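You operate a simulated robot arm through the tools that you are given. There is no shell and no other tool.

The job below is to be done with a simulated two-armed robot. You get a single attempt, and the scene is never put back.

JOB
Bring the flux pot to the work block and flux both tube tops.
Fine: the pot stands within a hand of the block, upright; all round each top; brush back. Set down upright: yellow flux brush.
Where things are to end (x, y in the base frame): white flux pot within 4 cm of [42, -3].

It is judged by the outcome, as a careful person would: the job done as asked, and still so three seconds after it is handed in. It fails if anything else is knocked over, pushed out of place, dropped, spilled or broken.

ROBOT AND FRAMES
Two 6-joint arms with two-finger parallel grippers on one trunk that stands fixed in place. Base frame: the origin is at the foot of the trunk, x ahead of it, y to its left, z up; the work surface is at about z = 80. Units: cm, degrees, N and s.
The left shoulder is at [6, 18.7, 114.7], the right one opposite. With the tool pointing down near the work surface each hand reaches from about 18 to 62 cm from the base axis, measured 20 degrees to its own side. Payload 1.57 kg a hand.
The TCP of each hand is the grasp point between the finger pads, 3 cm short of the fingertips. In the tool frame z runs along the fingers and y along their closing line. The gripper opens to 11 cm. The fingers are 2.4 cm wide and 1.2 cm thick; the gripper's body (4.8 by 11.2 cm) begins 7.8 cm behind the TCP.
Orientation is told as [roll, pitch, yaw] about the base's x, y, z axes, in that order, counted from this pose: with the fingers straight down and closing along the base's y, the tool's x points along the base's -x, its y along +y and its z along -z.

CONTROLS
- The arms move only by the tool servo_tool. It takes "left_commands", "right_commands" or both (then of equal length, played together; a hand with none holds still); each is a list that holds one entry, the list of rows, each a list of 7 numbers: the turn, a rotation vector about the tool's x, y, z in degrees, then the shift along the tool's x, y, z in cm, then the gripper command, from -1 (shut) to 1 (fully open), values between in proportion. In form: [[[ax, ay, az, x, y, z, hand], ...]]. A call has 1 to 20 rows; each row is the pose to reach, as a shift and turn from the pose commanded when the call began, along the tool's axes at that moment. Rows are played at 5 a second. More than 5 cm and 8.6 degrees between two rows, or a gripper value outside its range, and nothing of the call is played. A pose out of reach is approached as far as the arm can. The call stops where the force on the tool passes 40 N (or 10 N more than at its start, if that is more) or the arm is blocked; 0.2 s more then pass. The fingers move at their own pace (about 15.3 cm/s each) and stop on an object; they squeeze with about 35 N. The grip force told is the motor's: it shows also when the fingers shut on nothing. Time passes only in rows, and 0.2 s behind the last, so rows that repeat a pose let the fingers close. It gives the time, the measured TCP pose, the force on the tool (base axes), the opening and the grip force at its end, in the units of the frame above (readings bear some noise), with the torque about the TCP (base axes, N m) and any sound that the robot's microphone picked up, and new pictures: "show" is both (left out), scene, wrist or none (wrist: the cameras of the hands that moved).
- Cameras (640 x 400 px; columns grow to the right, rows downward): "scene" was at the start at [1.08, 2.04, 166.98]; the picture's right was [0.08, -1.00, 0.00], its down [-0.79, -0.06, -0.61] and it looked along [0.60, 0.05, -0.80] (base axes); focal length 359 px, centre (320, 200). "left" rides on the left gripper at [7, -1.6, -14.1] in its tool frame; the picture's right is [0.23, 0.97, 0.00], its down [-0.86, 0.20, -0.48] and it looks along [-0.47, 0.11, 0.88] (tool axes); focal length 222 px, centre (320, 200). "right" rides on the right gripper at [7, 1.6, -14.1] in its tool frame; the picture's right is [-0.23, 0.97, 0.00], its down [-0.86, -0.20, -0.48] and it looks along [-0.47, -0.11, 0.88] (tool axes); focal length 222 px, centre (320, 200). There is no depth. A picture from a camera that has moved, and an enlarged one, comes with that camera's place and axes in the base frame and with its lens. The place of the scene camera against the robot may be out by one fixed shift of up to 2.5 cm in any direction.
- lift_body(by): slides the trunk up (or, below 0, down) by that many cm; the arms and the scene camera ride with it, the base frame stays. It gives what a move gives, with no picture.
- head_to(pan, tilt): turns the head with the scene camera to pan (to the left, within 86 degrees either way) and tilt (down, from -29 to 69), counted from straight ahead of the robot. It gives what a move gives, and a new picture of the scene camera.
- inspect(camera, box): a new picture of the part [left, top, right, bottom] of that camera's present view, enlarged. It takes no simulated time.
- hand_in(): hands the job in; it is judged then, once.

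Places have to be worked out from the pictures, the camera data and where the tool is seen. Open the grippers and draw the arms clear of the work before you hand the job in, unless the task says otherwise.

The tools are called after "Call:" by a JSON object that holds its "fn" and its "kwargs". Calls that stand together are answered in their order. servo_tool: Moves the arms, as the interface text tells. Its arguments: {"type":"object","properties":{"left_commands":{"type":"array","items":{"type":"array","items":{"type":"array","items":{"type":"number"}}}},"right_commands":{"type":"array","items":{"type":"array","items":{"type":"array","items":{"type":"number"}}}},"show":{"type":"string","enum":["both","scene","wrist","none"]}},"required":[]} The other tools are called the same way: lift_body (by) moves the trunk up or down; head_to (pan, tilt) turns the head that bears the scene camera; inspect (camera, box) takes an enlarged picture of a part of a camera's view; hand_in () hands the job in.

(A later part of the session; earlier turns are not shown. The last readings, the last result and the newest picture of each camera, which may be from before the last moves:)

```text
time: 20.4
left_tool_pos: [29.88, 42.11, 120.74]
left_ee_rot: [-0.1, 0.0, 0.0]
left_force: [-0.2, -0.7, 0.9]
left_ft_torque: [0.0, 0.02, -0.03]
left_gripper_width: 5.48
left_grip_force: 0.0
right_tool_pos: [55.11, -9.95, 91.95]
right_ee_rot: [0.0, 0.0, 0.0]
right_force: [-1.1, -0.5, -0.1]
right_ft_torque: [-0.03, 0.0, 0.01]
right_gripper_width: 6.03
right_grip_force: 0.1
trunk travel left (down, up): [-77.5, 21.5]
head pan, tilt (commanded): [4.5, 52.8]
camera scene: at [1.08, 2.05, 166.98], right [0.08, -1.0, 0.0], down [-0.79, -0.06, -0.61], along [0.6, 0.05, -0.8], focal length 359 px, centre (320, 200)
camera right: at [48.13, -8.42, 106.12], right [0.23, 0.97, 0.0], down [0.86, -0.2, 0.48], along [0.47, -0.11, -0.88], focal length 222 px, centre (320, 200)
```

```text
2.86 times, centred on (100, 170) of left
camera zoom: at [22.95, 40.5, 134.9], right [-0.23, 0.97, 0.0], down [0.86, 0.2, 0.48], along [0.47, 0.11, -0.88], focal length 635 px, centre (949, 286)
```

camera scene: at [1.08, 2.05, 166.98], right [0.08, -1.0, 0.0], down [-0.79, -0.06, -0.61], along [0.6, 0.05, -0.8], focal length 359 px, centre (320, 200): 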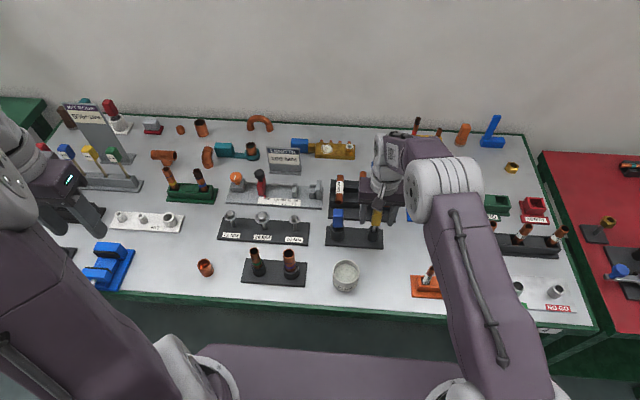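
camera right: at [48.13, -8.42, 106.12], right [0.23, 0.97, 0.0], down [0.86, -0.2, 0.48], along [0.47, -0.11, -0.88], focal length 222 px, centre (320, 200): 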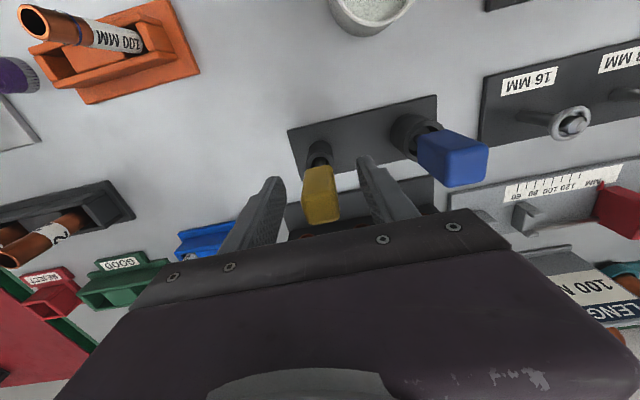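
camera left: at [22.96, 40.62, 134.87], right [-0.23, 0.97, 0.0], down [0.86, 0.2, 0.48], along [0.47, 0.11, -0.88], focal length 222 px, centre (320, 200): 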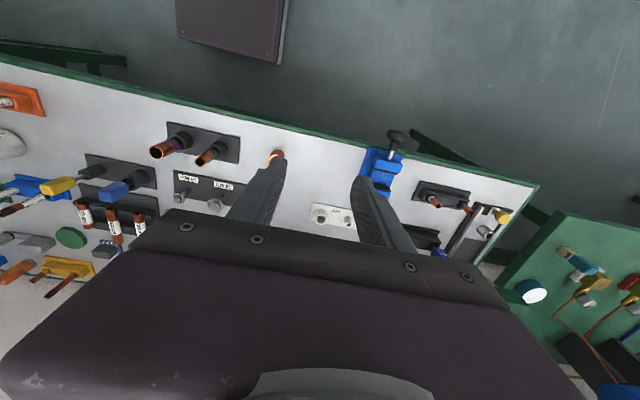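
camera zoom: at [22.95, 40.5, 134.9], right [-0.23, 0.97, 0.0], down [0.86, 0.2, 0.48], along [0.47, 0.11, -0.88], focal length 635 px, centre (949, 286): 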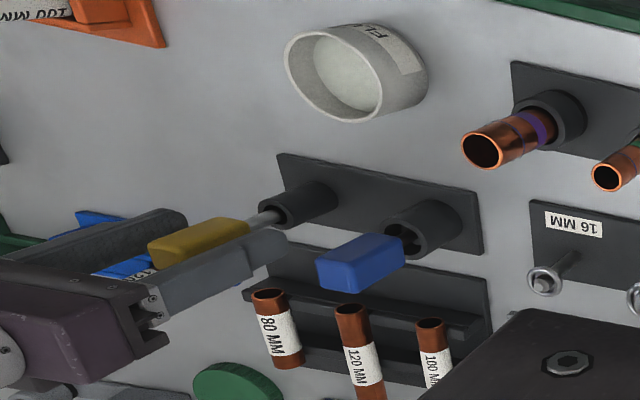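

The fingers straddle the handle centred, with the tips about level with the handle's bottom end. I close on it gently.

Call:
{"fn": "servo_tool", "kwargs": {"right_commands": [[[0, 0, 0, 0, 0, 0, -0.2], [0, 0, 0, 0, 0, 0, -0.45], [0, 0, 0, 0, 0, 0, -0.7], [0, 0, 0, 0, 0, 0, -1], [0, 0, 0, 0, 0, 0, -1]]], "show": "wrist"}}

```text
time: 21.6
left_tool_pos: [29.98, 42.03, 120.75]
left_ee_rot: [-0.1, 0.0, 0.0]
left_force: [1.0, 0.5, -0.4]
left_ft_torque: [-0.02, 0.0, 0.0]
left_gripper_width: 5.49
left_grip_force: 0.2
right_tool_pos: [55.21, -10.1, 92.02]
right_ee_rot: [0.0, 0.0, 0.0]
right_force: [0.1, -1.4, 0.0]
right_ft_torque: [-0.04, 0.0, 0.02]
right_gripper_width: 2.31
right_grip_force: 35.8
trunk travel left (down, up): [-77.5, 21.5]
head pan, tilt (commanded): [4.5, 52.8]
camera right: at [48.14, -8.43, 106.14], right [0.23, 0.97, 0.0], down [0.86, -0.2, 0.48], along [0.47, -0.11, -0.88], focal length 222 px, centre (320, 200)
```

right: 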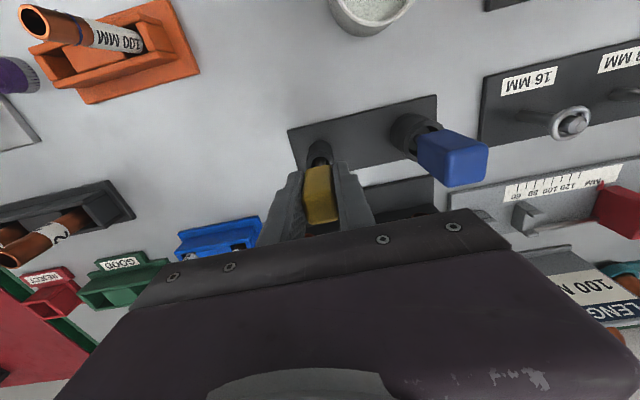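

Gripped at 2.31 cm and the holder is undisturbed; this pose (55.2,-10.05,92.0) is my return reference. I lift the brush straight up out of its holder.

Call:
{"fn": "servo_tool", "kwargs": {"right_commands": [[[0, 0, 0, 0, 0, -0.5, -1], [0, 0, 0, 0, 0, -2, -1], [0, 0, 0, 0, 0, -4, -1], [0, 0, 0, 0, 0, -6, -1], [0, 0, 0, 0, 0, -8, -1], [0, 0, 0, 0, 0, -10, -1], [0, 0, 0, 0, 0, -12, -1], [0, 0, 0, 0, 0, -14, -1], [0, 0, 0, 0, 0, -15, -1]]]}}

```text
time: 23.6
left_tool_pos: [29.93, 41.91, 120.81]
left_ee_rot: [0.0, 0.0, 0.0]
left_force: [-0.1, 0.3, 0.4]
left_ft_torque: [-0.01, -0.02, 0.0]
left_gripper_width: 5.51
left_grip_force: 0.1
right_tool_pos: [55.2, -10.01, 106.92]
right_ee_rot: [-0.1, 0.1, 0.0]
right_force: [-0.6, -0.2, -0.2]
right_ft_torque: [-0.02, -0.01, 0.03]
right_gripper_width: 2.33
right_grip_force: 35.3
trunk travel left (down, up): [-77.5, 21.5]
head pan, tilt (commanded): [4.5, 52.8]
camera scene: at [1.08, 2.05, 166.98], right [0.08, -1.0, 0.0], down [-0.79, -0.06, -0.61], along [0.6, 0.05, -0.8], focal length 359 px, centre (320, 200)
camera right: at [48.24, -8.5, 121.14], right [0.23, 0.97, 0.0], down [0.86, -0.2, 0.48], along [0.47, -0.11, -0.88], focal length 222 px, centre (320, 200)
```

scene: 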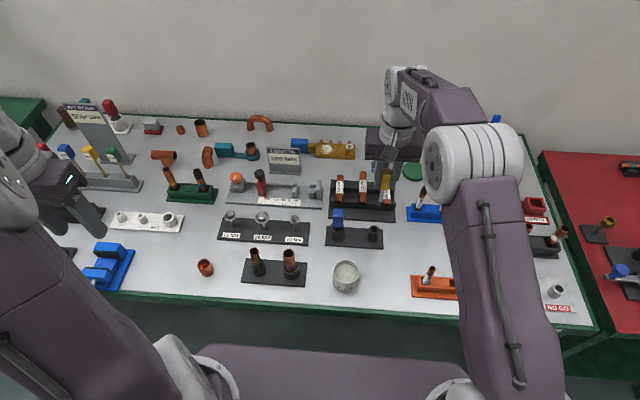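
right: 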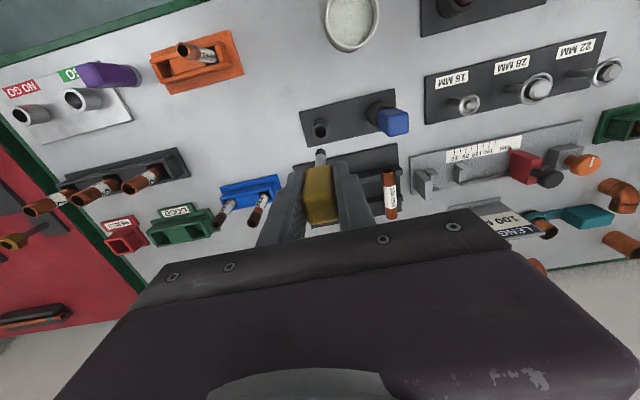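

Call:
{"fn": "inspect", "kwargs": {"camera": "scene", "box": [330, 130, 430, 260]}}

Call:
{"fn": "inspect", "kwargs": {"camera": "left", "box": [0, 100, 200, 260]}}

Call:
{"fn": "inspect", "kwargs": {"camera": "right", "box": [260, 80, 400, 230]}}

```text
3.08 times, centred on (380, 195) of scene
camera zoom: at [1.08, 2.05, 166.98], right [0.08, -1.0, 0.0], down [-0.79, -0.06, -0.61], along [0.6, 0.05, -0.8], focal length 1106 px, centre (135, 215)
```

zoom: 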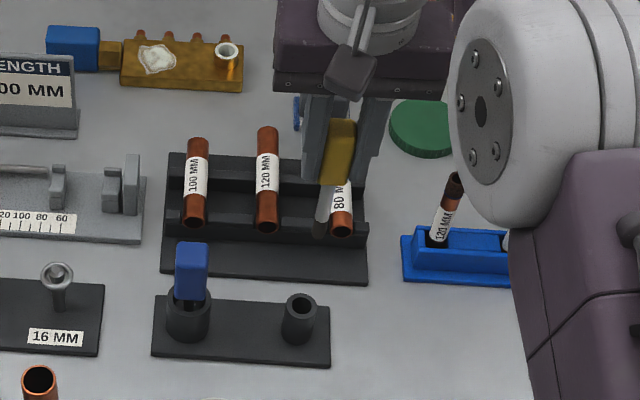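

```text
2.50 times, centred on (100, 180) of left
camera zoom: at [22.95, 40.5, 134.9], right [-0.23, 0.97, 0.0], down [0.86, 0.2, 0.48], along [0.47, 0.11, -0.88], focal length 555 px, centre (870, 250)
```

zoom: 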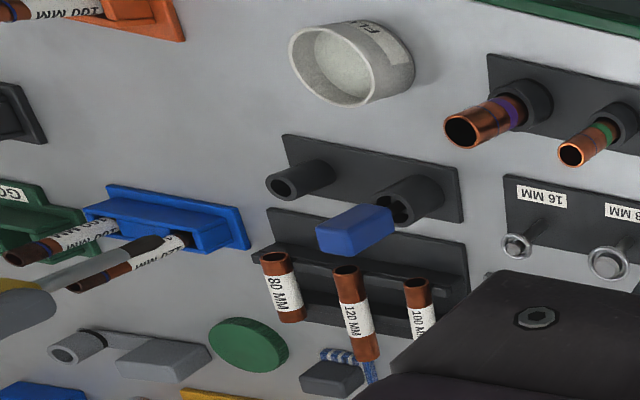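

```text
2.67 times, centred on (330, 155) of right
camera zoom: at [48.24, -8.5, 121.14], right [0.23, 0.97, 0.0], down [0.86, -0.2, 0.48], along [0.47, -0.11, -0.88], focal length 592 px, centre (293, 320)
```

zoom: 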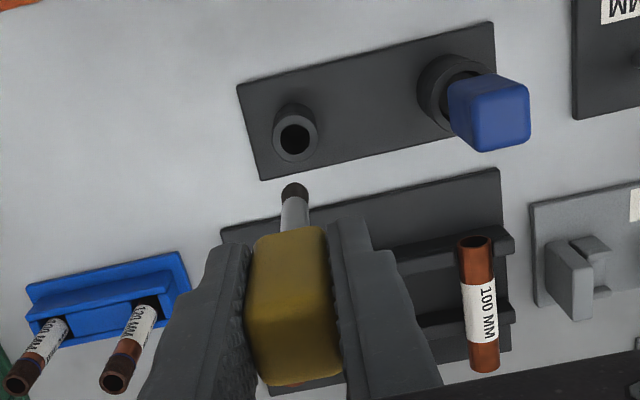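

The brush came out cleanly, showing a dark bristle tip roughly 10–11.5 cm below the TCP. I carry it over the pot at this height and turn the left hand so its camera gives a side view of the pot and tubes.

Call:
{"fn": "servo_tool", "kwargs": {"right_commands": [[[0, 0, 0, 1.0, 0.6, 0, -1], [0, 0, 0, 2.5, 1.4, 0, -1], [0, 0, 0, 4.1, 2.3, 0, -1], [0, 0, 0, 5.7, 3.2, 0, -1], [0, 0, 0, 7.3, 4.1, 0, -1], [0, 0, 0, 8.9, 5.0, 0, -1], [0, 0, 0, 10.5, 5.9, 0, -1], [0, 0, 0, 12.0, 6.8, 0, -1], [0, 0, 0, 13.0, 7.4, 0, -1], [0, 0, 0, 13.3, 7.55, 0, -1]]], "left_commands": [[[6, 0, 0, -0.8, -0.2, 1.3, 1], [12, 0, 0, -1.6, -0.4, 2.6, 1], [18, 0, 0, -2.4, -0.6, 3.8, 1], [24, 0, 0, -3.2, -0.8, 5.1, 1], [30, 0, 0, -4.0, -1, 6.4, 1], [36, 0, 0, -4.8, -1.2, 7.7, 1], [42, 0, 0, -5.6, -1.4, 9.0, 1], [48, 0, 0, -6.4, -1.6, 10.2, 1], [54, 0, 0, -7.2, -1.8, 11.5, 1], [60, 0, 0, -8.1, -2, 12.8, 1]]]}}

```text
time: 25.8
left_tool_pos: [37.79, 39.94, 107.86]
left_ee_rot: [-60.2, 0.0, 0.0]
left_force: [0.8, 0.3, 0.0]
left_ft_torque: [0.02, -0.01, -0.04]
left_gripper_width: 11.01
left_grip_force: 0.1
right_tool_pos: [41.77, -2.26, 107.07]
right_ee_rot: [-0.1, 0.0, 0.1]
right_force: [0.3, 0.2, -0.5]
right_ft_torque: [0.0, 0.02, -0.02]
right_gripper_width: 2.28
right_grip_force: 34.4
trunk travel left (down, up): [-77.5, 21.5]
head pan, tilt (commanded): [4.5, 52.8]
camera scene: at [1.2, 2.2, 166.99], right [0.08, -1.0, 0.0], down [-0.79, -0.06, -0.6], along [0.6, 0.05, -0.8], focal length 359 px, centre (320, 200)
camera right: at [34.89, -0.82, 121.2], right [0.23, 0.97, 0.0], down [0.86, -0.2, 0.48], along [0.47, -0.11, -0.88], focal length 222 px, centre (320, 200)
camera left: at [30.93, 51.56, 116.31], right [-0.23, 0.48, -0.84], down [0.86, 0.51, 0.06], along [0.47, -0.71, -0.53], focal length 222 px, centre (320, 200)
```

scene: 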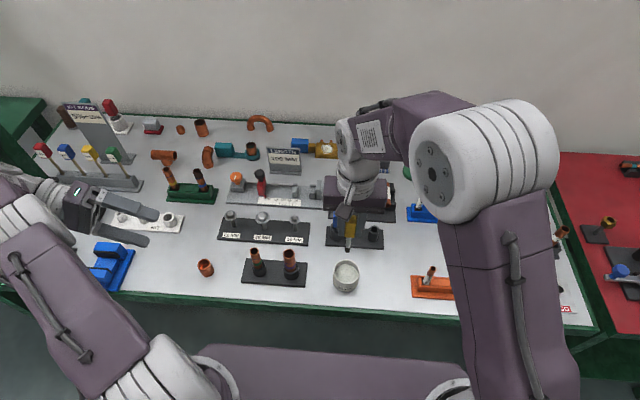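
right: 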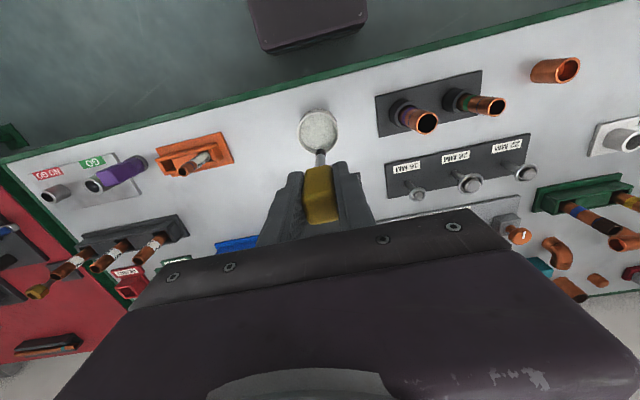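
left: 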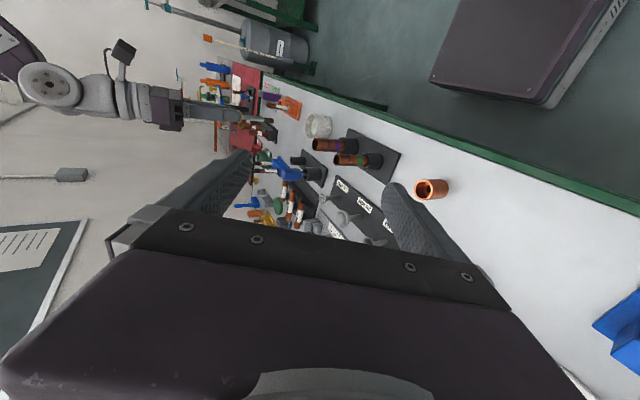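

The left camera now gives a side view in which world-down points to the picture's right. I zoom on the brush and pot there, and also from the right camera.

Call:
{"fn": "inspect", "kwargs": {"camera": "left", "box": [180, 70, 420, 220]}}

Call:
{"fn": "inspect", "kwargs": {"camera": "left", "box": [210, 90, 350, 180]}}

Call:
{"fn": "inspect", "kwargs": {"camera": "right", "box": [270, 90, 380, 200]}}

Call:
{"fn": "inspect", "kwargs": {"camera": "scene", "box": [290, 180, 410, 310]}}

```text
2.67 times, centred on (300, 145) of left
camera zoom: at [30.93, 51.56, 116.31], right [-0.23, 0.48, -0.84], down [0.86, 0.51, 0.06], along [0.47, -0.71, -0.53], focal length 592 px, centre (373, 347)
```

zoom: 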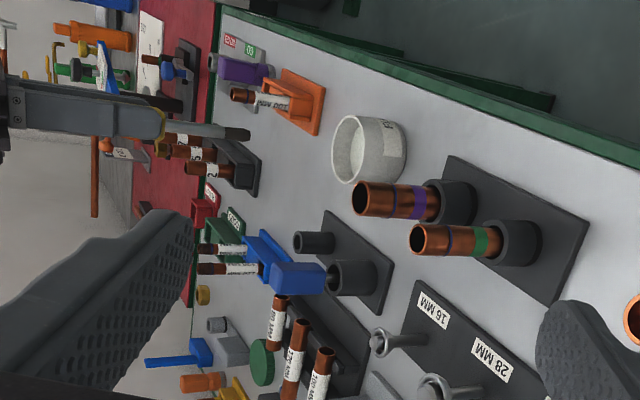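

```text
4.44 times, centred on (280, 135) of left
camera zoom: at [30.93, 51.56, 116.31], right [-0.23, 0.48, -0.84], down [0.86, 0.51, 0.06], along [0.47, -0.71, -0.53], focal length 987 px, centre (498, 489)
```

zoom: 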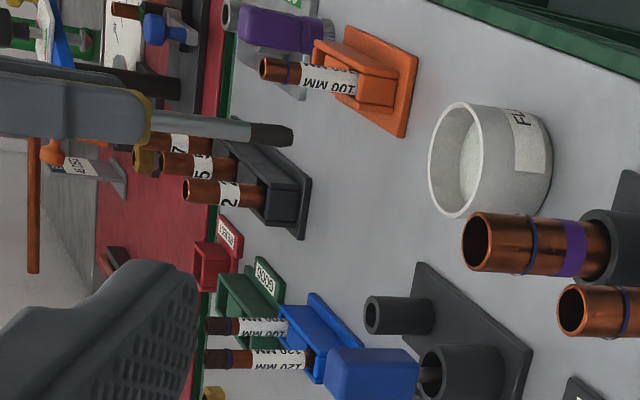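

```text
3.64 times, centred on (325, 145) of right
camera zoom: at [34.89, -0.82, 121.2], right [0.23, 0.97, 0.0], down [0.86, -0.2, 0.48], along [0.47, -0.11, -0.88], focal length 808 px, centre (302, 400)
```

zoom: 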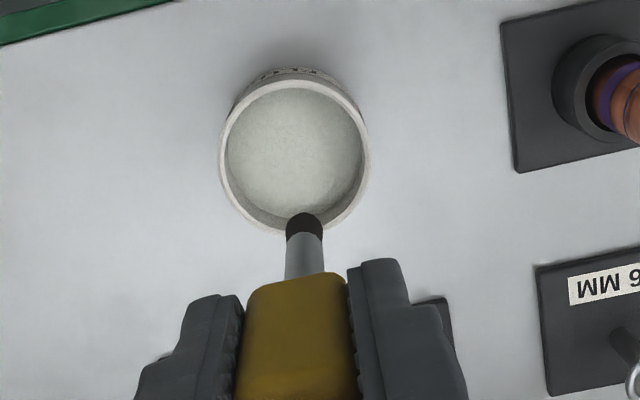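

```text
3.08 times, centred on (350, 245) of scene
camera zoom: at [1.2, 2.2, 166.99], right [0.08, -1.0, 0.0], down [-0.79, -0.06, -0.6], along [0.6, 0.05, -0.8], focal length 1106 px, centre (228, 62)
```

zoom: 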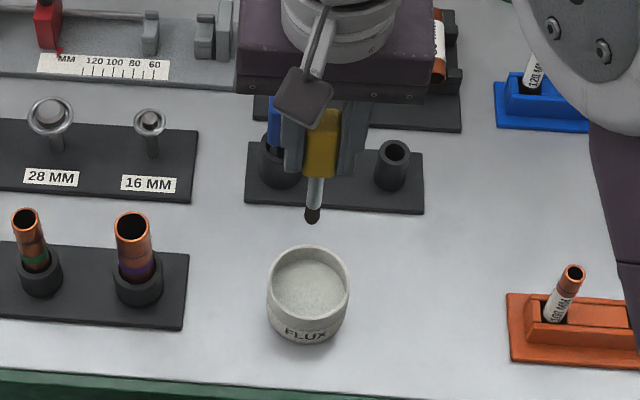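

The bristle tip is about 10.5 cm below the TCP and on its axis to within 0.2 cm. The bristles are about 2.4 cm long and 1.1 cm wide, and the flux surface is at z of about 83.6. I lower the tip into the pot to just above the flux and check.

Call:
{"fn": "servo_tool", "kwargs": {"right_commands": [[[0, 0, 0, 0, -0.2, 2, -1], [0, 0, 0, 0, -0.2, 4, -1], [0, 0, 0, 0, -0.2, 6, -1], [0, 0, 0, 0, -0.2, 8, -1], [0, 0, 0, 0, -0.2, 10, -1], [0, 0, 0, 0, -0.2, 11.5, -1], [0, 0, 0, 0, -0.2, 12.2, -1], [0, 0, 0, 0, -0.2, 12.2, -1]]], "show": "wrist"}}

Call:
{"fn": "inspect", "kwargs": {"camera": "left", "box": [250, 80, 370, 170]}}

Call:
{"fn": "inspect", "kwargs": {"camera": "right", "box": [270, 100, 370, 200]}}

Call:
{"fn": "inspect", "kwargs": {"camera": "scene", "box": [300, 220, 400, 310]}}

```text
time: 27.6
left_tool_pos: [37.88, 39.98, 107.89]
left_ee_rot: [-60.0, 0.0, -0.1]
left_force: [-0.5, 0.5, 0.1]
left_ft_torque: [0.0, 0.0, 0.02]
left_gripper_width: 11.02
left_grip_force: 0.1
right_tool_pos: [41.85, -2.58, 94.81]
right_ee_rot: [0.0, 0.1, 0.0]
right_force: [-0.7, -0.4, -0.2]
right_ft_torque: [0.0, 0.0, 0.01]
right_gripper_width: 2.3
right_grip_force: 34.8
trunk travel left (down, up): [-77.5, 21.5]
head pan, tilt (commanded): [4.5, 52.8]
camera right: at [34.87, -1.14, 108.88], right [0.23, 0.97, 0.0], down [0.86, -0.2, 0.48], along [0.47, -0.11, -0.88], focal length 222 px, centre (320, 200)
```

right: 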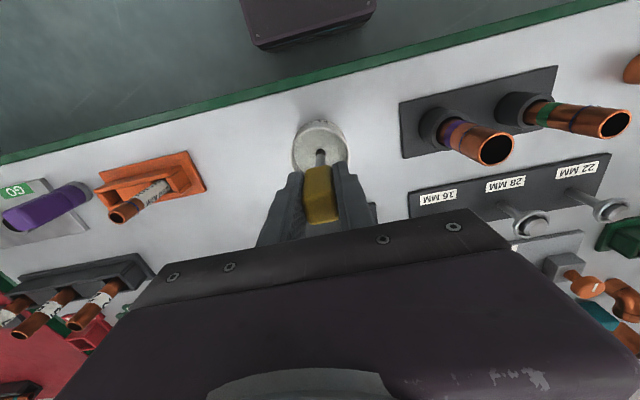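

```text
4.44 times, centred on (310, 125) of left
camera zoom: at [30.86, 51.46, 116.41], right [-0.23, 0.49, -0.84], down [0.86, 0.51, 0.07], along [0.47, -0.71, -0.53], focal length 987 px, centre (364, 533)
```

zoom: 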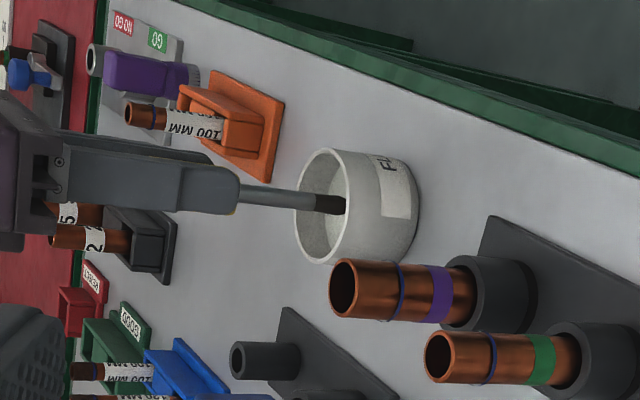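

```text
4.00 times, centred on (320, 150) of right
camera zoom: at [34.87, -1.14, 108.88], right [0.23, 0.97, 0.0], down [0.86, -0.2, 0.48], along [0.47, -0.11, -0.88], focal length 888 px, centre (320, 400)
```

zoom: 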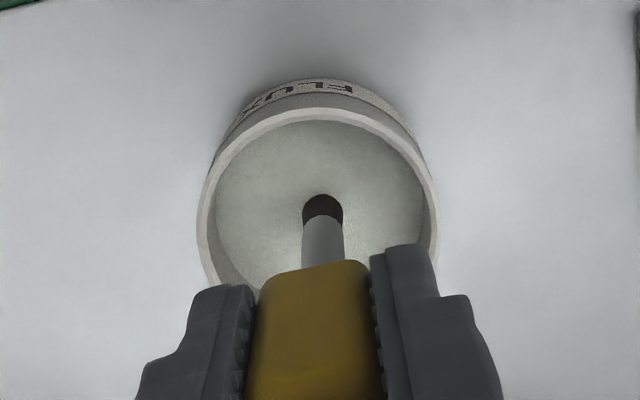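

```text
4.44 times, centred on (350, 265) of scene
camera zoom: at [1.08, 2.06, 166.98], right [0.08, -1.0, 0.0], down [-0.79, -0.06, -0.61], along [0.6, 0.05, -0.8], focal length 1597 px, centre (187, -89)
```

zoom: 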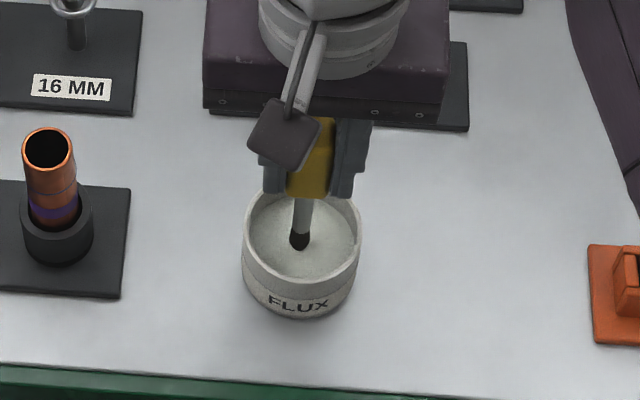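

The tip is at the pot centre just above the flux. I dip it about 1.4 cm further in small steps, watching force.

Call:
{"fn": "servo_tool", "kwargs": {"right_commands": [[[0, 0, 0, 0, 0, 0.3, -1], [0, 0, 0, 0, 0, 0.6, -1], [0, 0, 0, 0, 0, 0.9, -1], [0, 0, 0, 0, 0, 1.2, -1], [0, 0, 0, 0, 0, 1.4, -1], [0, 0, 0, 0, 0, 1.4, -1]]], "show": "none"}}

Call:
{"fn": "inspect", "kwargs": {"camera": "right", "box": [270, 100, 370, 200]}}

Call:
{"fn": "inspect", "kwargs": {"camera": "scene", "box": [300, 220, 400, 310]}}

Call:
{"fn": "inspect", "kwargs": {"camera": "left", "box": [250, 80, 370, 170]}}

```text
time: 29.0
left_tool_pos: [37.57, 39.99, 107.98]
left_ee_rot: [-59.9, -0.2, -0.1]
left_force: [-0.1, -0.3, -0.6]
left_ft_torque: [0.02, -0.03, 0.0]
left_gripper_width: 10.98
left_grip_force: 0.1
right_tool_pos: [41.86, -2.67, 93.53]
right_ee_rot: [0.0, -0.3, 0.0]
right_force: [1.1, -2.6, 24.9]
right_ft_torque: [-0.22, -0.2, 0.02]
right_gripper_width: 2.31
right_grip_force: 35.2
trunk travel left (down, up): [-77.5, 21.5]
head pan, tilt (commanded): [4.5, 52.8]
```

```text
4.00 times, centred on (320, 150) of right
camera zoom: at [34.79, -1.11, 107.69], right [0.23, 0.97, 0.0], down [0.85, -0.2, 0.48], along [0.47, -0.11, -0.88], focal length 888 px, centre (320, 400)
```

zoom: 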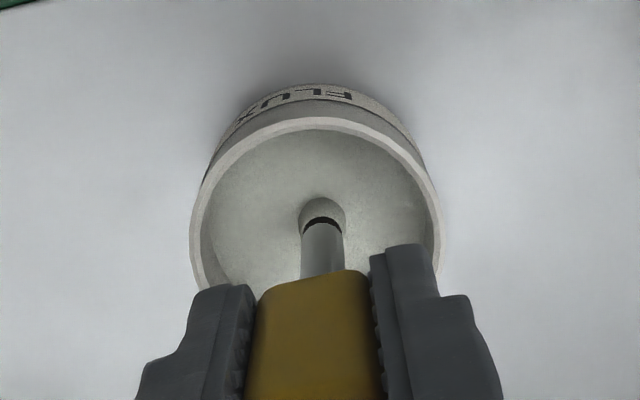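

```text
4.44 times, centred on (350, 265) of scene
camera zoom: at [0.77, 2.02, 166.99], right [0.08, -1.0, 0.0], down [-0.79, -0.06, -0.61], along [0.6, 0.05, -0.79], focal length 1597 px, centre (187, -89)
```

zoom: 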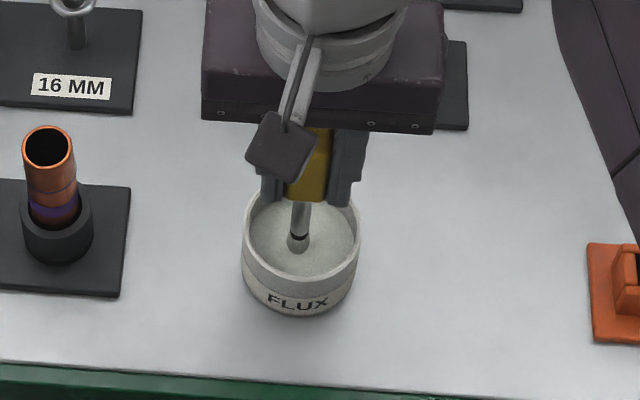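

```text
4.44 times, centred on (310, 125) of left
camera zoom: at [30.65, 51.43, 116.49], right [-0.23, 0.49, -0.84], down [0.85, 0.51, 0.07], along [0.47, -0.71, -0.53], focal length 987 px, centre (364, 533)
```

zoom: 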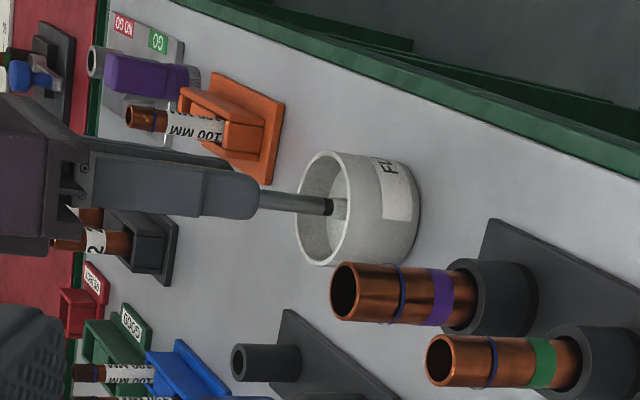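

The brush touched bottom (25 N) and its bristles now show white flux, so it is loaded. I back off gently straight up clear of the pot and recheck the brush.

Call:
{"fn": "servo_tool", "kwargs": {"right_commands": [[[0, 0, 0, 0, 0, -0.5, -1], [0, 0, 0, 0, 0, -1.2, -1], [0, 0, 0, 0, 0, -2.5, -1], [0, 0, 0, 0, 0, -4.5, -1], [0, 0, 0, 0, 0, -6.5, -1], [0, 0, 0, 0, 0, -8.5, -1], [0, 0, 0, 0, 0, -10.5, -1], [0, 0, 0, 0, 0, -12, -1], [0, 0, 0, 0, 0, -12, -1]]]}}

Call:
{"fn": "inspect", "kwargs": {"camera": "right", "box": [270, 100, 370, 200]}}

Call:
{"fn": "inspect", "kwargs": {"camera": "left", "box": [210, 80, 370, 180]}}

Call:
{"fn": "inspect", "kwargs": {"camera": "scene", "box": [300, 190, 400, 310]}}

```text
time: 31.0
left_tool_pos: [37.64, 39.95, 107.97]
left_ee_rot: [-60.0, 0.0, 0.0]
left_force: [0.3, 0.8, 1.0]
left_ft_torque: [-0.03, 0.0, -0.02]
left_gripper_width: 11.01
left_grip_force: 0.0
right_tool_pos: [41.91, -2.54, 105.34]
right_ee_rot: [-0.1, -0.1, 0.0]
right_force: [0.8, -0.3, -0.7]
right_ft_torque: [0.0, 0.02, 0.02]
right_gripper_width: 2.32
right_grip_force: 34.7
trunk travel left (down, up): [-77.5, 21.5]
head pan, tilt (commanded): [4.5, 52.8]
camera scene: at [1.11, 2.06, 166.98], right [0.08, -1.0, 0.0], down [-0.79, -0.06, -0.6], along [0.6, 0.05, -0.8], focal length 359 px, centre (320, 200)
camera right: at [34.9, -1.02, 119.5], right [0.23, 0.97, 0.0], down [0.86, -0.2, 0.48], along [0.47, -0.11, -0.88], focal length 222 px, centre (320, 200)
```

scene: 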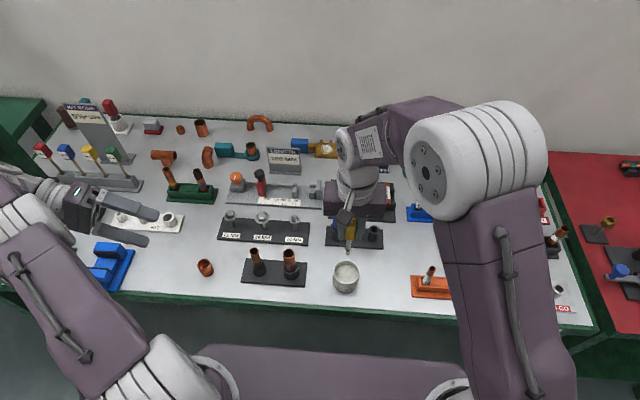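
right: 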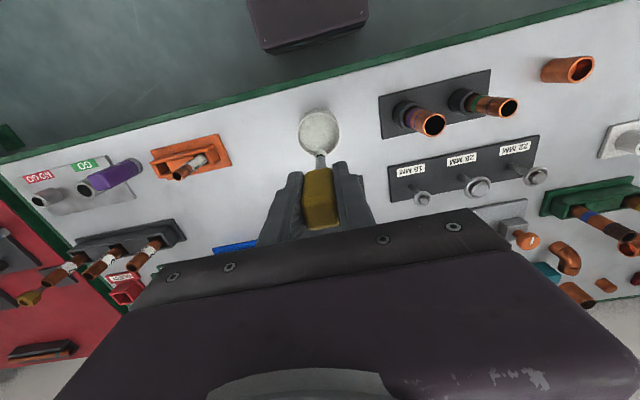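

```text
4.00 times, centred on (320, 150) of right
camera zoom: at [34.9, -1.02, 119.5], right [0.23, 0.97, 0.0], down [0.86, -0.2, 0.48], along [0.47, -0.11, -0.88], focal length 888 px, centre (320, 400)
```

zoom: 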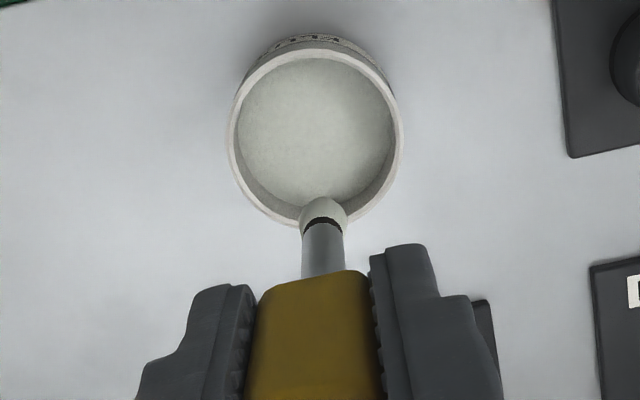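

```text
4.00 times, centred on (290, 130) of left
camera zoom: at [30.88, 51.46, 116.41], right [-0.23, 0.49, -0.84], down [0.86, 0.51, 0.07], along [0.47, -0.71, -0.53], focal length 888 px, centre (440, 480)
```

zoom: 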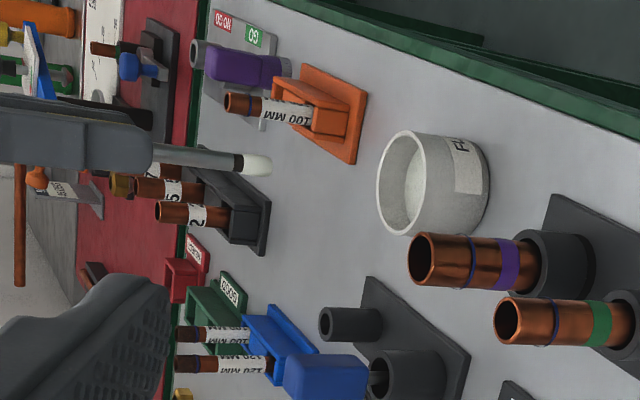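

```text
3.33 times, centred on (350, 250) of scene
camera zoom: at [1.11, 2.06, 166.98], right [0.08, -1.0, 0.0], down [-0.79, -0.06, -0.6], along [0.6, 0.05, -0.8], focal length 1198 px, centre (220, 33)
```

zoom: 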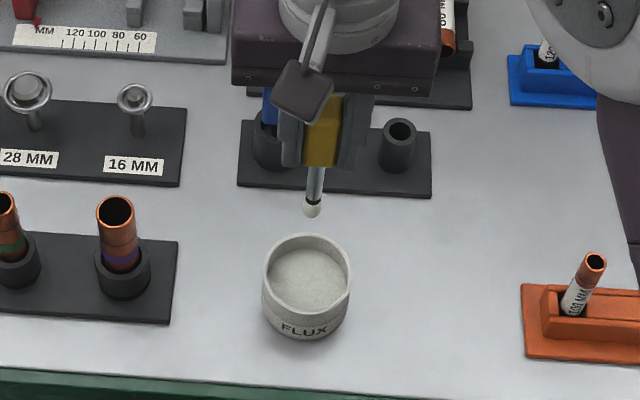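

The brush is loaded: a white cap at the tip, now about 10.0 cm below the TCP after slipping about 0.5 cm up in the grip. Triangulating the two left views puts the large tube top at (43.1,11.5,91.3) and the small one at (43.1,20.0,91.4). I cross-check with the right camera.

Call:
{"fn": "inspect", "kwargs": {"camera": "right", "box": [370, 60, 530, 160]}}

Call:
{"fn": "inspect", "kwargs": {"camera": "left", "box": [290, 110, 410, 190]}}

```text
4.00 times, centred on (450, 110) of right
camera zoom: at [34.9, -1.02, 119.5], right [0.23, 0.97, 0.0], down [0.86, -0.2, 0.48], along [0.47, -0.11, -0.88], focal length 888 px, centre (-200, 560)
```

zoom: 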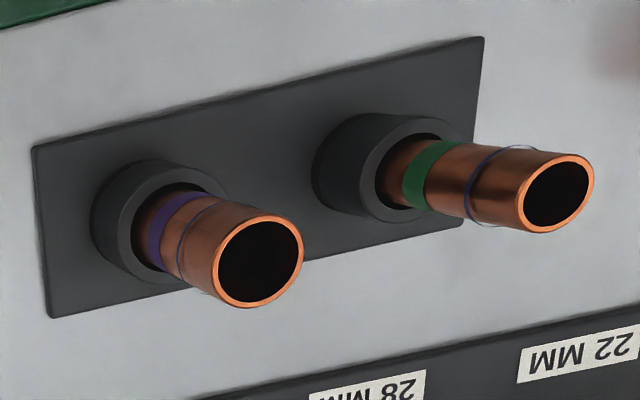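

```text
5.00 times, centred on (350, 150) of left
camera zoom: at [30.88, 51.46, 116.41], right [-0.23, 0.49, -0.84], down [0.86, 0.51, 0.07], along [0.47, -0.71, -0.53], focal length 1111 px, centre (170, 450)
```

zoom: 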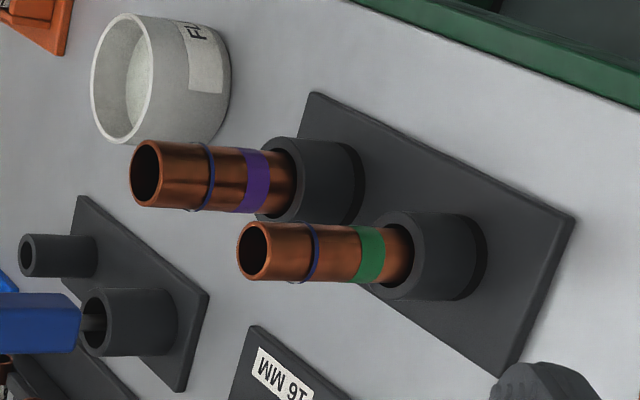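

Right-camera estimates agree: large tube at (43.0,11.5), small at (43.0,20.0), tops at z of about 91.35, outer diameters about 2.8 and 2.2 cm. I move the loaded tip beside the large tube on its -y side with clearance, then lower it to just below the top to check relative position.

Call:
{"fn": "servo_tool", "kwargs": {"right_commands": [[[0, 0, 0, -0.1, 1.2, 0, -1], [0, 0, 0, -0.3, 3.5, 0, -1], [0, 0, 0, -0.5, 6, 0, -1], [0, 0, 0, -0.7, 8.5, 0, -1], [0, 0, 0, -0.9, 10.5, 0, -1], [0, 0, 0, -0.9, 11.2, 0, -1], [0, 0, 0, -0.9, 11.2, 2, -1], [0, 0, 0, -0.9, 11.2, 3.5, -1], [0, 0, 0, -0.9, 11.2, 4.3, -1], [0, 0, 0, -0.9, 11.2, 4.3, -1]]]}}

Call:
{"fn": "inspect", "kwargs": {"camera": "right", "box": [270, 110, 410, 210]}}

Call:
{"fn": "inspect", "kwargs": {"camera": "left", "box": [260, 100, 380, 190]}}

Call:
{"fn": "inspect", "kwargs": {"camera": "scene", "box": [230, 200, 350, 300]}}

```text
time: 33.2
left_tool_pos: [37.83, 40.0, 108.06]
left_ee_rot: [-60.0, 0.0, 0.1]
left_force: [0.4, -0.6, -0.9]
left_ft_torque: [0.0, 0.0, -0.04]
left_gripper_width: 11.01
left_grip_force: 0.0
right_tool_pos: [42.93, 8.5, 101.06]
right_ee_rot: [-0.1, 0.0, 0.1]
right_force: [0.2, 0.0, -0.1]
right_ft_torque: [0.0, 0.0, -0.02]
right_gripper_width: 2.3
right_grip_force: 35.4
trunk travel left (down, up): [-77.5, 21.5]
head pan, tilt (commanded): [4.5, 52.8]
camera scene: at [1.09, 2.06, 166.98], right [0.08, -1.0, 0.0], down [-0.79, -0.06, -0.61], along [0.6, 0.05, -0.8], focal length 359 px, centre (320, 200)
camera right: at [35.76, 10.13, 115.25], right [0.23, 0.97, 0.0], down [0.86, -0.2, 0.48], along [0.47, -0.11, -0.88], focal length 222 px, centre (320, 200)
```

scene: 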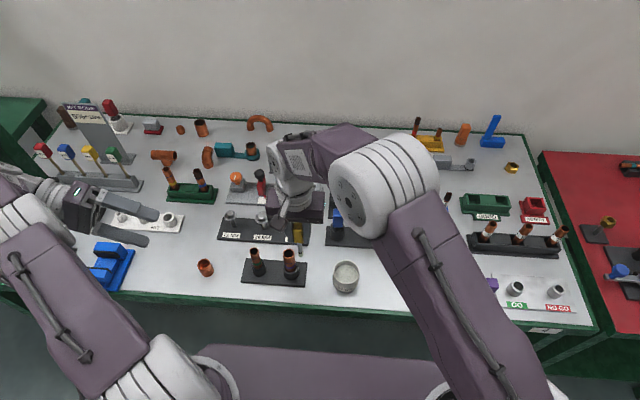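
right: 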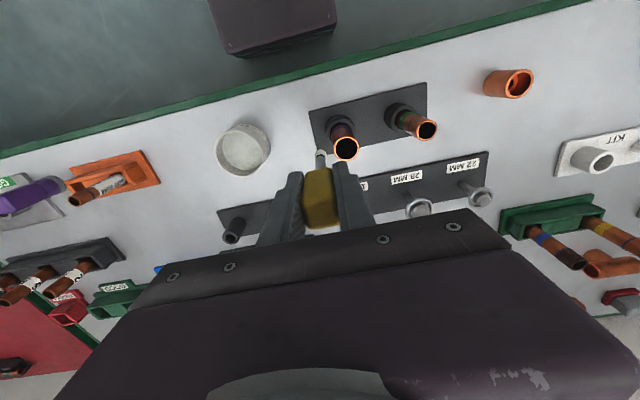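

```text
4.00 times, centred on (340, 160) of right
camera zoom: at [35.76, 10.13, 115.25], right [0.23, 0.97, 0.0], down [0.86, -0.2, 0.48], along [0.47, -0.11, -0.88], focal length 888 px, centre (240, 360)
```

zoom: 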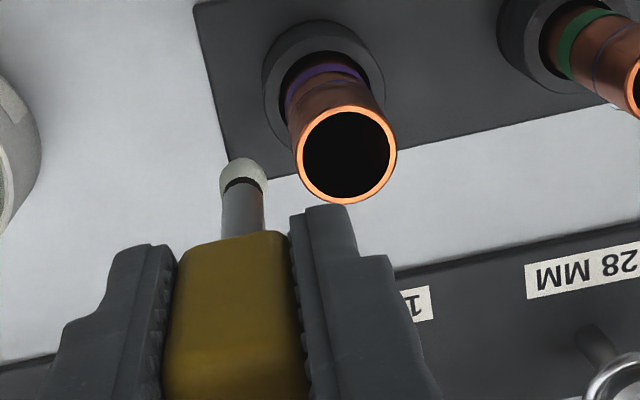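

```text
4.44 times, centred on (320, 145) of left
camera zoom: at [30.86, 51.46, 116.41], right [-0.23, 0.49, -0.84], down [0.86, 0.51, 0.07], along [0.47, -0.71, -0.53], focal length 987 px, centre (320, 444)
```

zoom: 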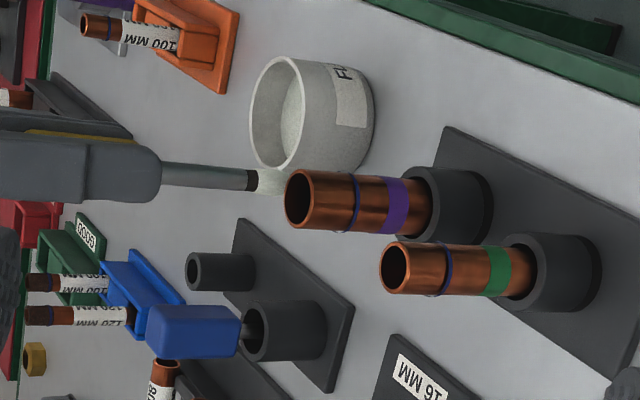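

```text
4.00 times, centred on (290, 250) of scene
camera zoom: at [1.09, 2.06, 166.98], right [0.08, -1.0, 0.0], down [-0.79, -0.06, -0.61], along [0.6, 0.05, -0.8], focal length 1437 px, centre (440, 0)
```

zoom: 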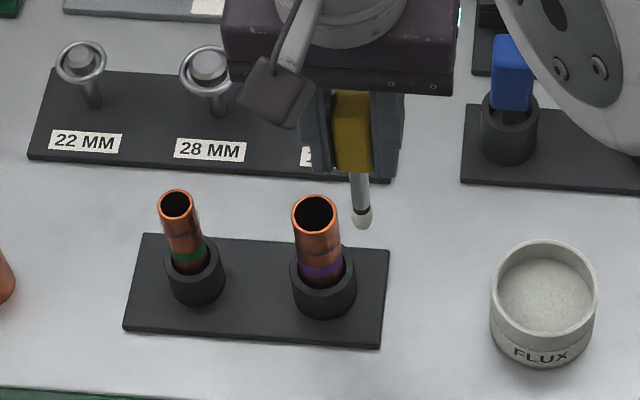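

The tip is now about 0.85 cm below the rim level and about 2.9 cm in -y from the large tube's axis. I brush half way round the tube's outside at a radius of about 2.1 (light touch), going by +x to the +y side.

Call:
{"fn": "servo_tool", "kwargs": {"right_commands": [[[0, 0, 0, 0.13, 0.45, 0, -1], [0, 0, 0, 0.13, 0.81, 0, -1], [0, 0, 0, -0.519, 0.913, 0, -1], [0, 0, 0, -1.104, 1.211, 0, -1], [0, 0, 0, -1.569, 1.676, 0, -1], [0, 0, 0, -1.867, 2.261, 0, -1], [0, 0, 0, -1.97, 2.91, 0, -1], [0, 0, 0, -1.867, 3.559, 0, -1], [0, 0, 0, -1.569, 4.144, 0, -1], [0, 0, 0, -1.104, 4.609, 0, -1], [0, 0, 0, -0.519, 4.907, 0, -1], [0, 0, 0, 0.13, 5.01, 0, -1]]], "show": "none"}}

Call:
{"fn": "inspect", "kwargs": {"camera": "right", "box": [260, 110, 380, 210]}}

Call:
{"fn": "inspect", "kwargs": {"camera": "left", "box": [290, 110, 390, 190]}}

Call:
{"fn": "inspect", "kwargs": {"camera": "scene", "box": [230, 200, 350, 300]}}

```text
time: 35.8
left_tool_pos: [37.85, 39.89, 108.07]
left_ee_rot: [-60.0, 0.0, 0.1]
left_force: [0.5, -0.1, -0.1]
left_ft_torque: [-0.01, -0.01, 0.0]
left_gripper_width: 11.01
left_grip_force: 0.1
right_tool_pos: [42.66, 13.58, 101.19]
right_ee_rot: [0.0, 0.0, 0.0]
right_force: [0.4, -0.1, -0.3]
right_ft_torque: [0.02, -0.06, 0.01]
right_gripper_width: 2.32
right_grip_force: 35.1
trunk travel left (down, up): [-77.5, 21.5]
head pan, tilt (commanded): [4.5, 52.8]
```

```text
4.00 times, centred on (320, 160) of right
camera zoom: at [35.65, 15.13, 115.31], right [0.23, 0.97, 0.0], down [0.85, -0.2, 0.48], along [0.47, -0.11, -0.88], focal length 888 px, centre (320, 360)
```

zoom: 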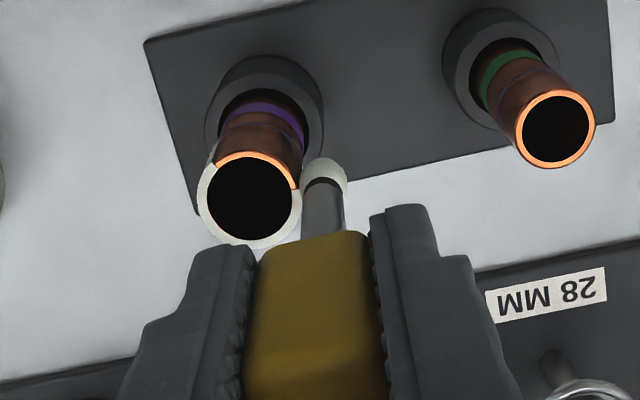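

```text
5.00 times, centred on (340, 150) of left
camera zoom: at [30.84, 51.46, 116.42], right [-0.23, 0.49, -0.84], down [0.86, 0.51, 0.07], along [0.47, -0.71, -0.53], focal length 1111 px, centre (220, 450)
```

zoom: 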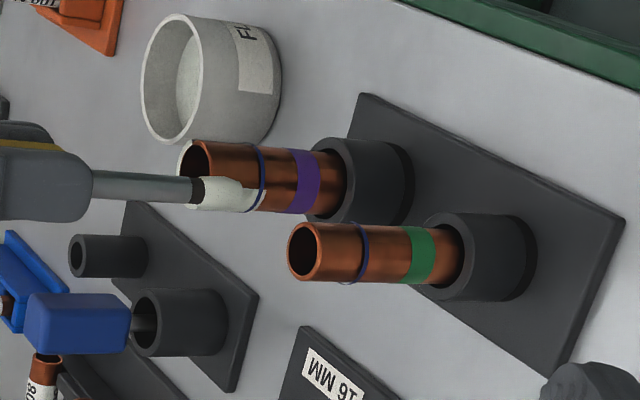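

```text
4.00 times, centred on (290, 250) of scene
camera zoom: at [1.06, 2.06, 166.98], right [0.08, -1.0, 0.0], down [-0.79, -0.06, -0.61], along [0.6, 0.05, -0.8], focal length 1437 px, centre (440, 0)
```

zoom: 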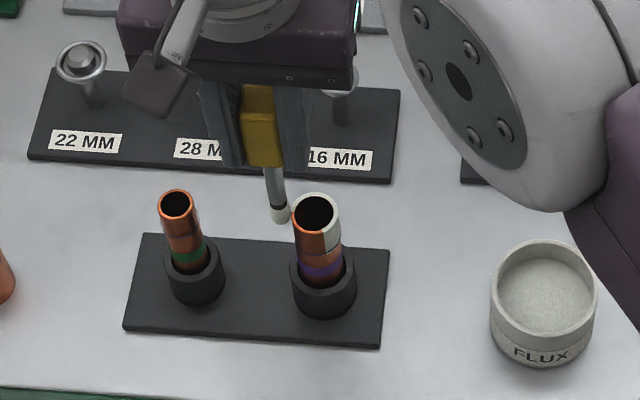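

Flux shows as white on the brushed half, all the way from the rim to the marking ring. I continue round the -x side back past the start for overlap.

Call:
{"fn": "servo_tool", "kwargs": {"right_commands": [[[0, 0, 0, 0.649, -0.103, 0, -1], [0, 0, 0, 1.234, -0.401, 0, -1], [0, 0, 0, 1.699, -0.866, 0, -1], [0, 0, 0, 1.997, -1.451, 0, -1], [0, 0, 0, 2.1, -2.1, 0, -1], [0, 0, 0, 1.997, -2.749, 0, -1], [0, 0, 0, 1.699, -3.334, 0, -1], [0, 0, 0, 1.234, -3.799, 0, -1], [0, 0, 0, 0.649, -4.097, 0, -1], [0, 0, 0, 0, -4.2, 0, -1], [0, 0, 0, -0.649, -4.097, 0, -1], [0, 0, 0, -1.234, -3.799, 0, -1]]], "show": "none"}}

Call:
{"fn": "inspect", "kwargs": {"camera": "right", "box": [260, 110, 420, 210]}}

Call:
{"fn": "inspect", "kwargs": {"camera": "left", "box": [290, 110, 390, 190]}}

Call:
{"fn": "inspect", "kwargs": {"camera": "scene", "box": [230, 200, 350, 300]}}

```text
time: 38.4
left_tool_pos: [37.76, 39.92, 107.89]
left_ee_rot: [-60.0, 0.0, 0.0]
left_force: [-0.8, 0.4, 0.1]
left_ft_torque: [-0.01, 0.0, -0.01]
left_gripper_width: 11.0
left_grip_force: 0.0
right_tool_pos: [44.03, 9.75, 101.22]
right_ee_rot: [0.1, 0.0, 0.0]
right_force: [-0.3, 1.0, -0.7]
right_ft_torque: [-0.02, -0.04, -0.05]
right_gripper_width: 2.33
right_grip_force: 35.4
trunk travel left (down, up): [-77.5, 21.5]
head pan, tilt (commanded): [4.5, 52.8]
```

```text
4.00 times, centred on (340, 160) of right
camera zoom: at [36.91, 11.32, 115.25], right [0.23, 0.97, 0.0], down [0.86, -0.2, 0.48], along [0.47, -0.11, -0.88], focal length 888 px, centre (240, 360)
```

zoom: 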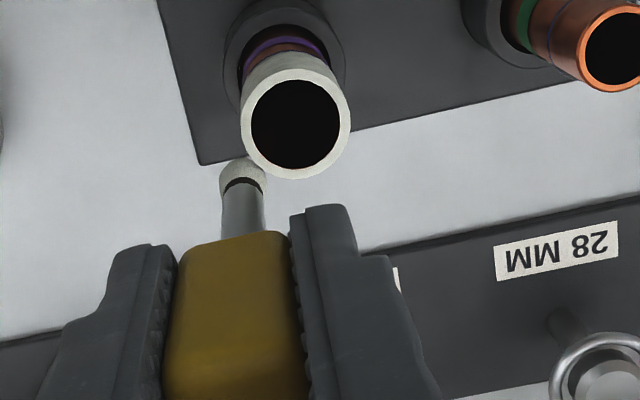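

```text
5.00 times, centred on (340, 150) of left
camera zoom: at [30.88, 51.47, 116.4], right [-0.23, 0.49, -0.84], down [0.86, 0.51, 0.07], along [0.47, -0.71, -0.53], focal length 1111 px, centre (220, 450)
```

zoom: 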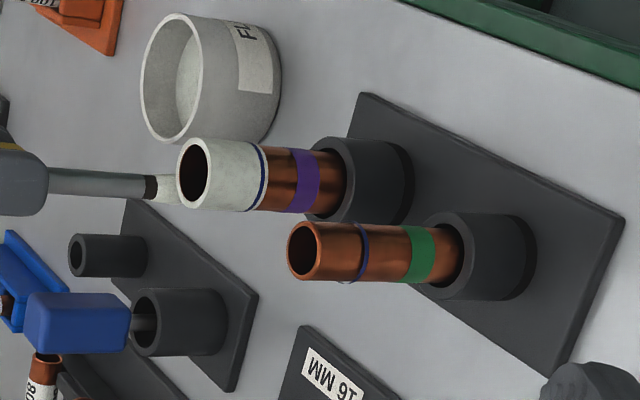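

```text
4.00 times, centred on (290, 250) of scene
camera zoom: at [1.11, 2.08, 166.98], right [0.08, -1.0, 0.0], down [-0.79, -0.06, -0.6], along [0.6, 0.05, -0.8], focal length 1437 px, centre (440, 0)
```

zoom: 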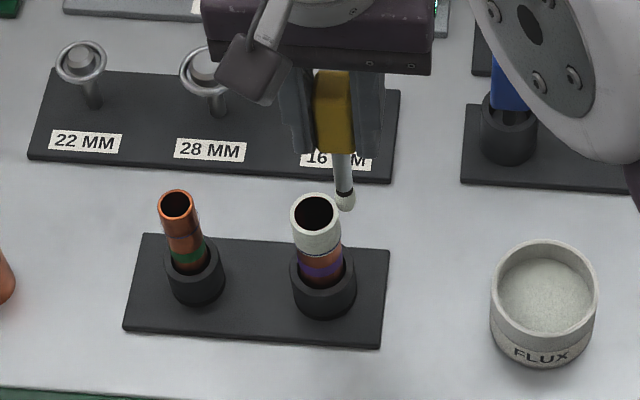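

The large tube is now white all the way round and the brush still looks loaded. I rise, pass over to the small tube's -y side, and lower to the same height there.

Call:
{"fn": "servo_tool", "kwargs": {"right_commands": [[[0, 0, 0, -0.2, -0.3, -0.5, -1], [0, 0, 0, -0.2, -0.3, -2, -1], [0, 0, 0, -0.2, -0.3, -3.5, -1], [0, 0, 0, 0.2, 1.7, -3.5, -1], [0, 0, 0, 0.6, 4, -3.5, -1], [0, 0, 0, 1.0, 6.2, -3.5, -1], [0, 0, 0, 1.25, 7.5, -3.5, -1], [0, 0, 0, 1.25, 7.5, -2, -1], [0, 0, 0, 1.25, 7.5, -0.5, -1], [0, 0, 0, 1.25, 7.5, 0, -1], [0, 0, 0, 1.25, 7.5, 0, -1]]], "show": "none"}}

Call:
{"fn": "inspect", "kwargs": {"camera": "right", "box": [260, 110, 420, 210]}}

Call:
{"fn": "inspect", "kwargs": {"camera": "left", "box": [290, 110, 390, 190]}}

Call:
{"fn": "inspect", "kwargs": {"camera": "scene", "box": [200, 180, 360, 300]}}

```text
time: 40.8
left_tool_pos: [37.69, 39.96, 107.78]
left_ee_rot: [-60.0, 0.0, 0.0]
left_force: [-0.7, 1.0, -0.5]
left_ft_torque: [-0.01, 0.02, 0.03]
left_gripper_width: 10.98
left_grip_force: 0.1
right_tool_pos: [42.72, 17.17, 101.13]
right_ee_rot: [0.0, -0.1, 0.1]
right_force: [-0.1, 0.5, 0.6]
right_ft_torque: [0.02, -0.02, 0.01]
right_gripper_width: 2.29
right_grip_force: 35.1
trunk travel left (down, up): [-77.5, 21.5]
head pan, tilt (commanded): [4.5, 52.8]
```

```text
4.00 times, centred on (340, 160) of right
camera zoom: at [35.61, 18.76, 115.23], right [0.23, 0.97, 0.0], down [0.86, -0.2, 0.48], along [0.47, -0.11, -0.88], focal length 888 px, centre (240, 360)
```

zoom: 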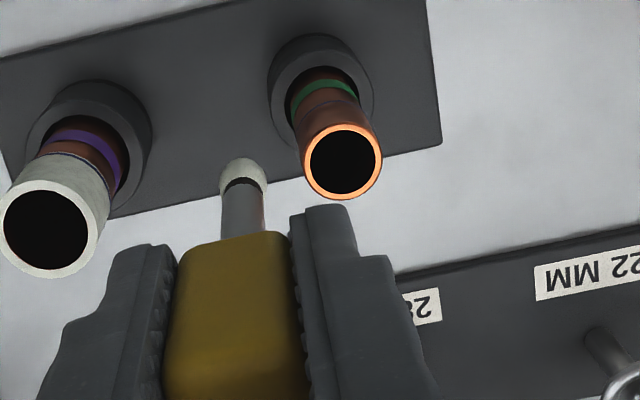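

```text
5.00 times, centred on (340, 150) of left
camera zoom: at [30.86, 51.46, 116.42], right [-0.23, 0.49, -0.84], down [0.86, 0.51, 0.07], along [0.47, -0.71, -0.53], focal length 1111 px, centre (220, 450)
```

zoom: 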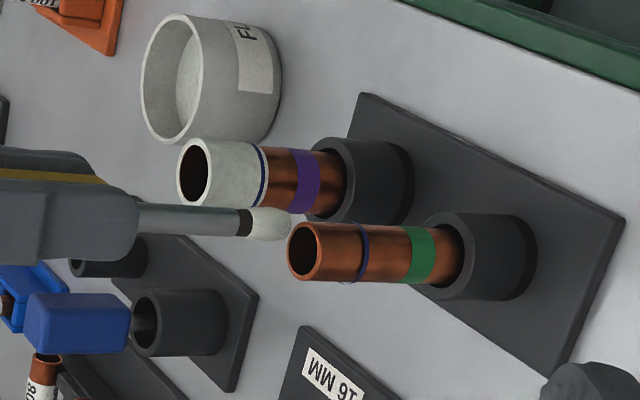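

```text
3.33 times, centred on (280, 240) of scene
camera zoom: at [1.09, 2.05, 166.98], right [0.08, -1.0, 0.0], down [-0.79, -0.06, -0.61], along [0.6, 0.05, -0.8], focal length 1198 px, centre (453, 67)
```

zoom: 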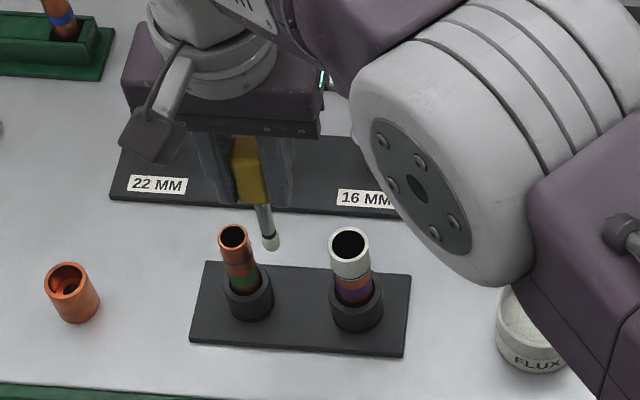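

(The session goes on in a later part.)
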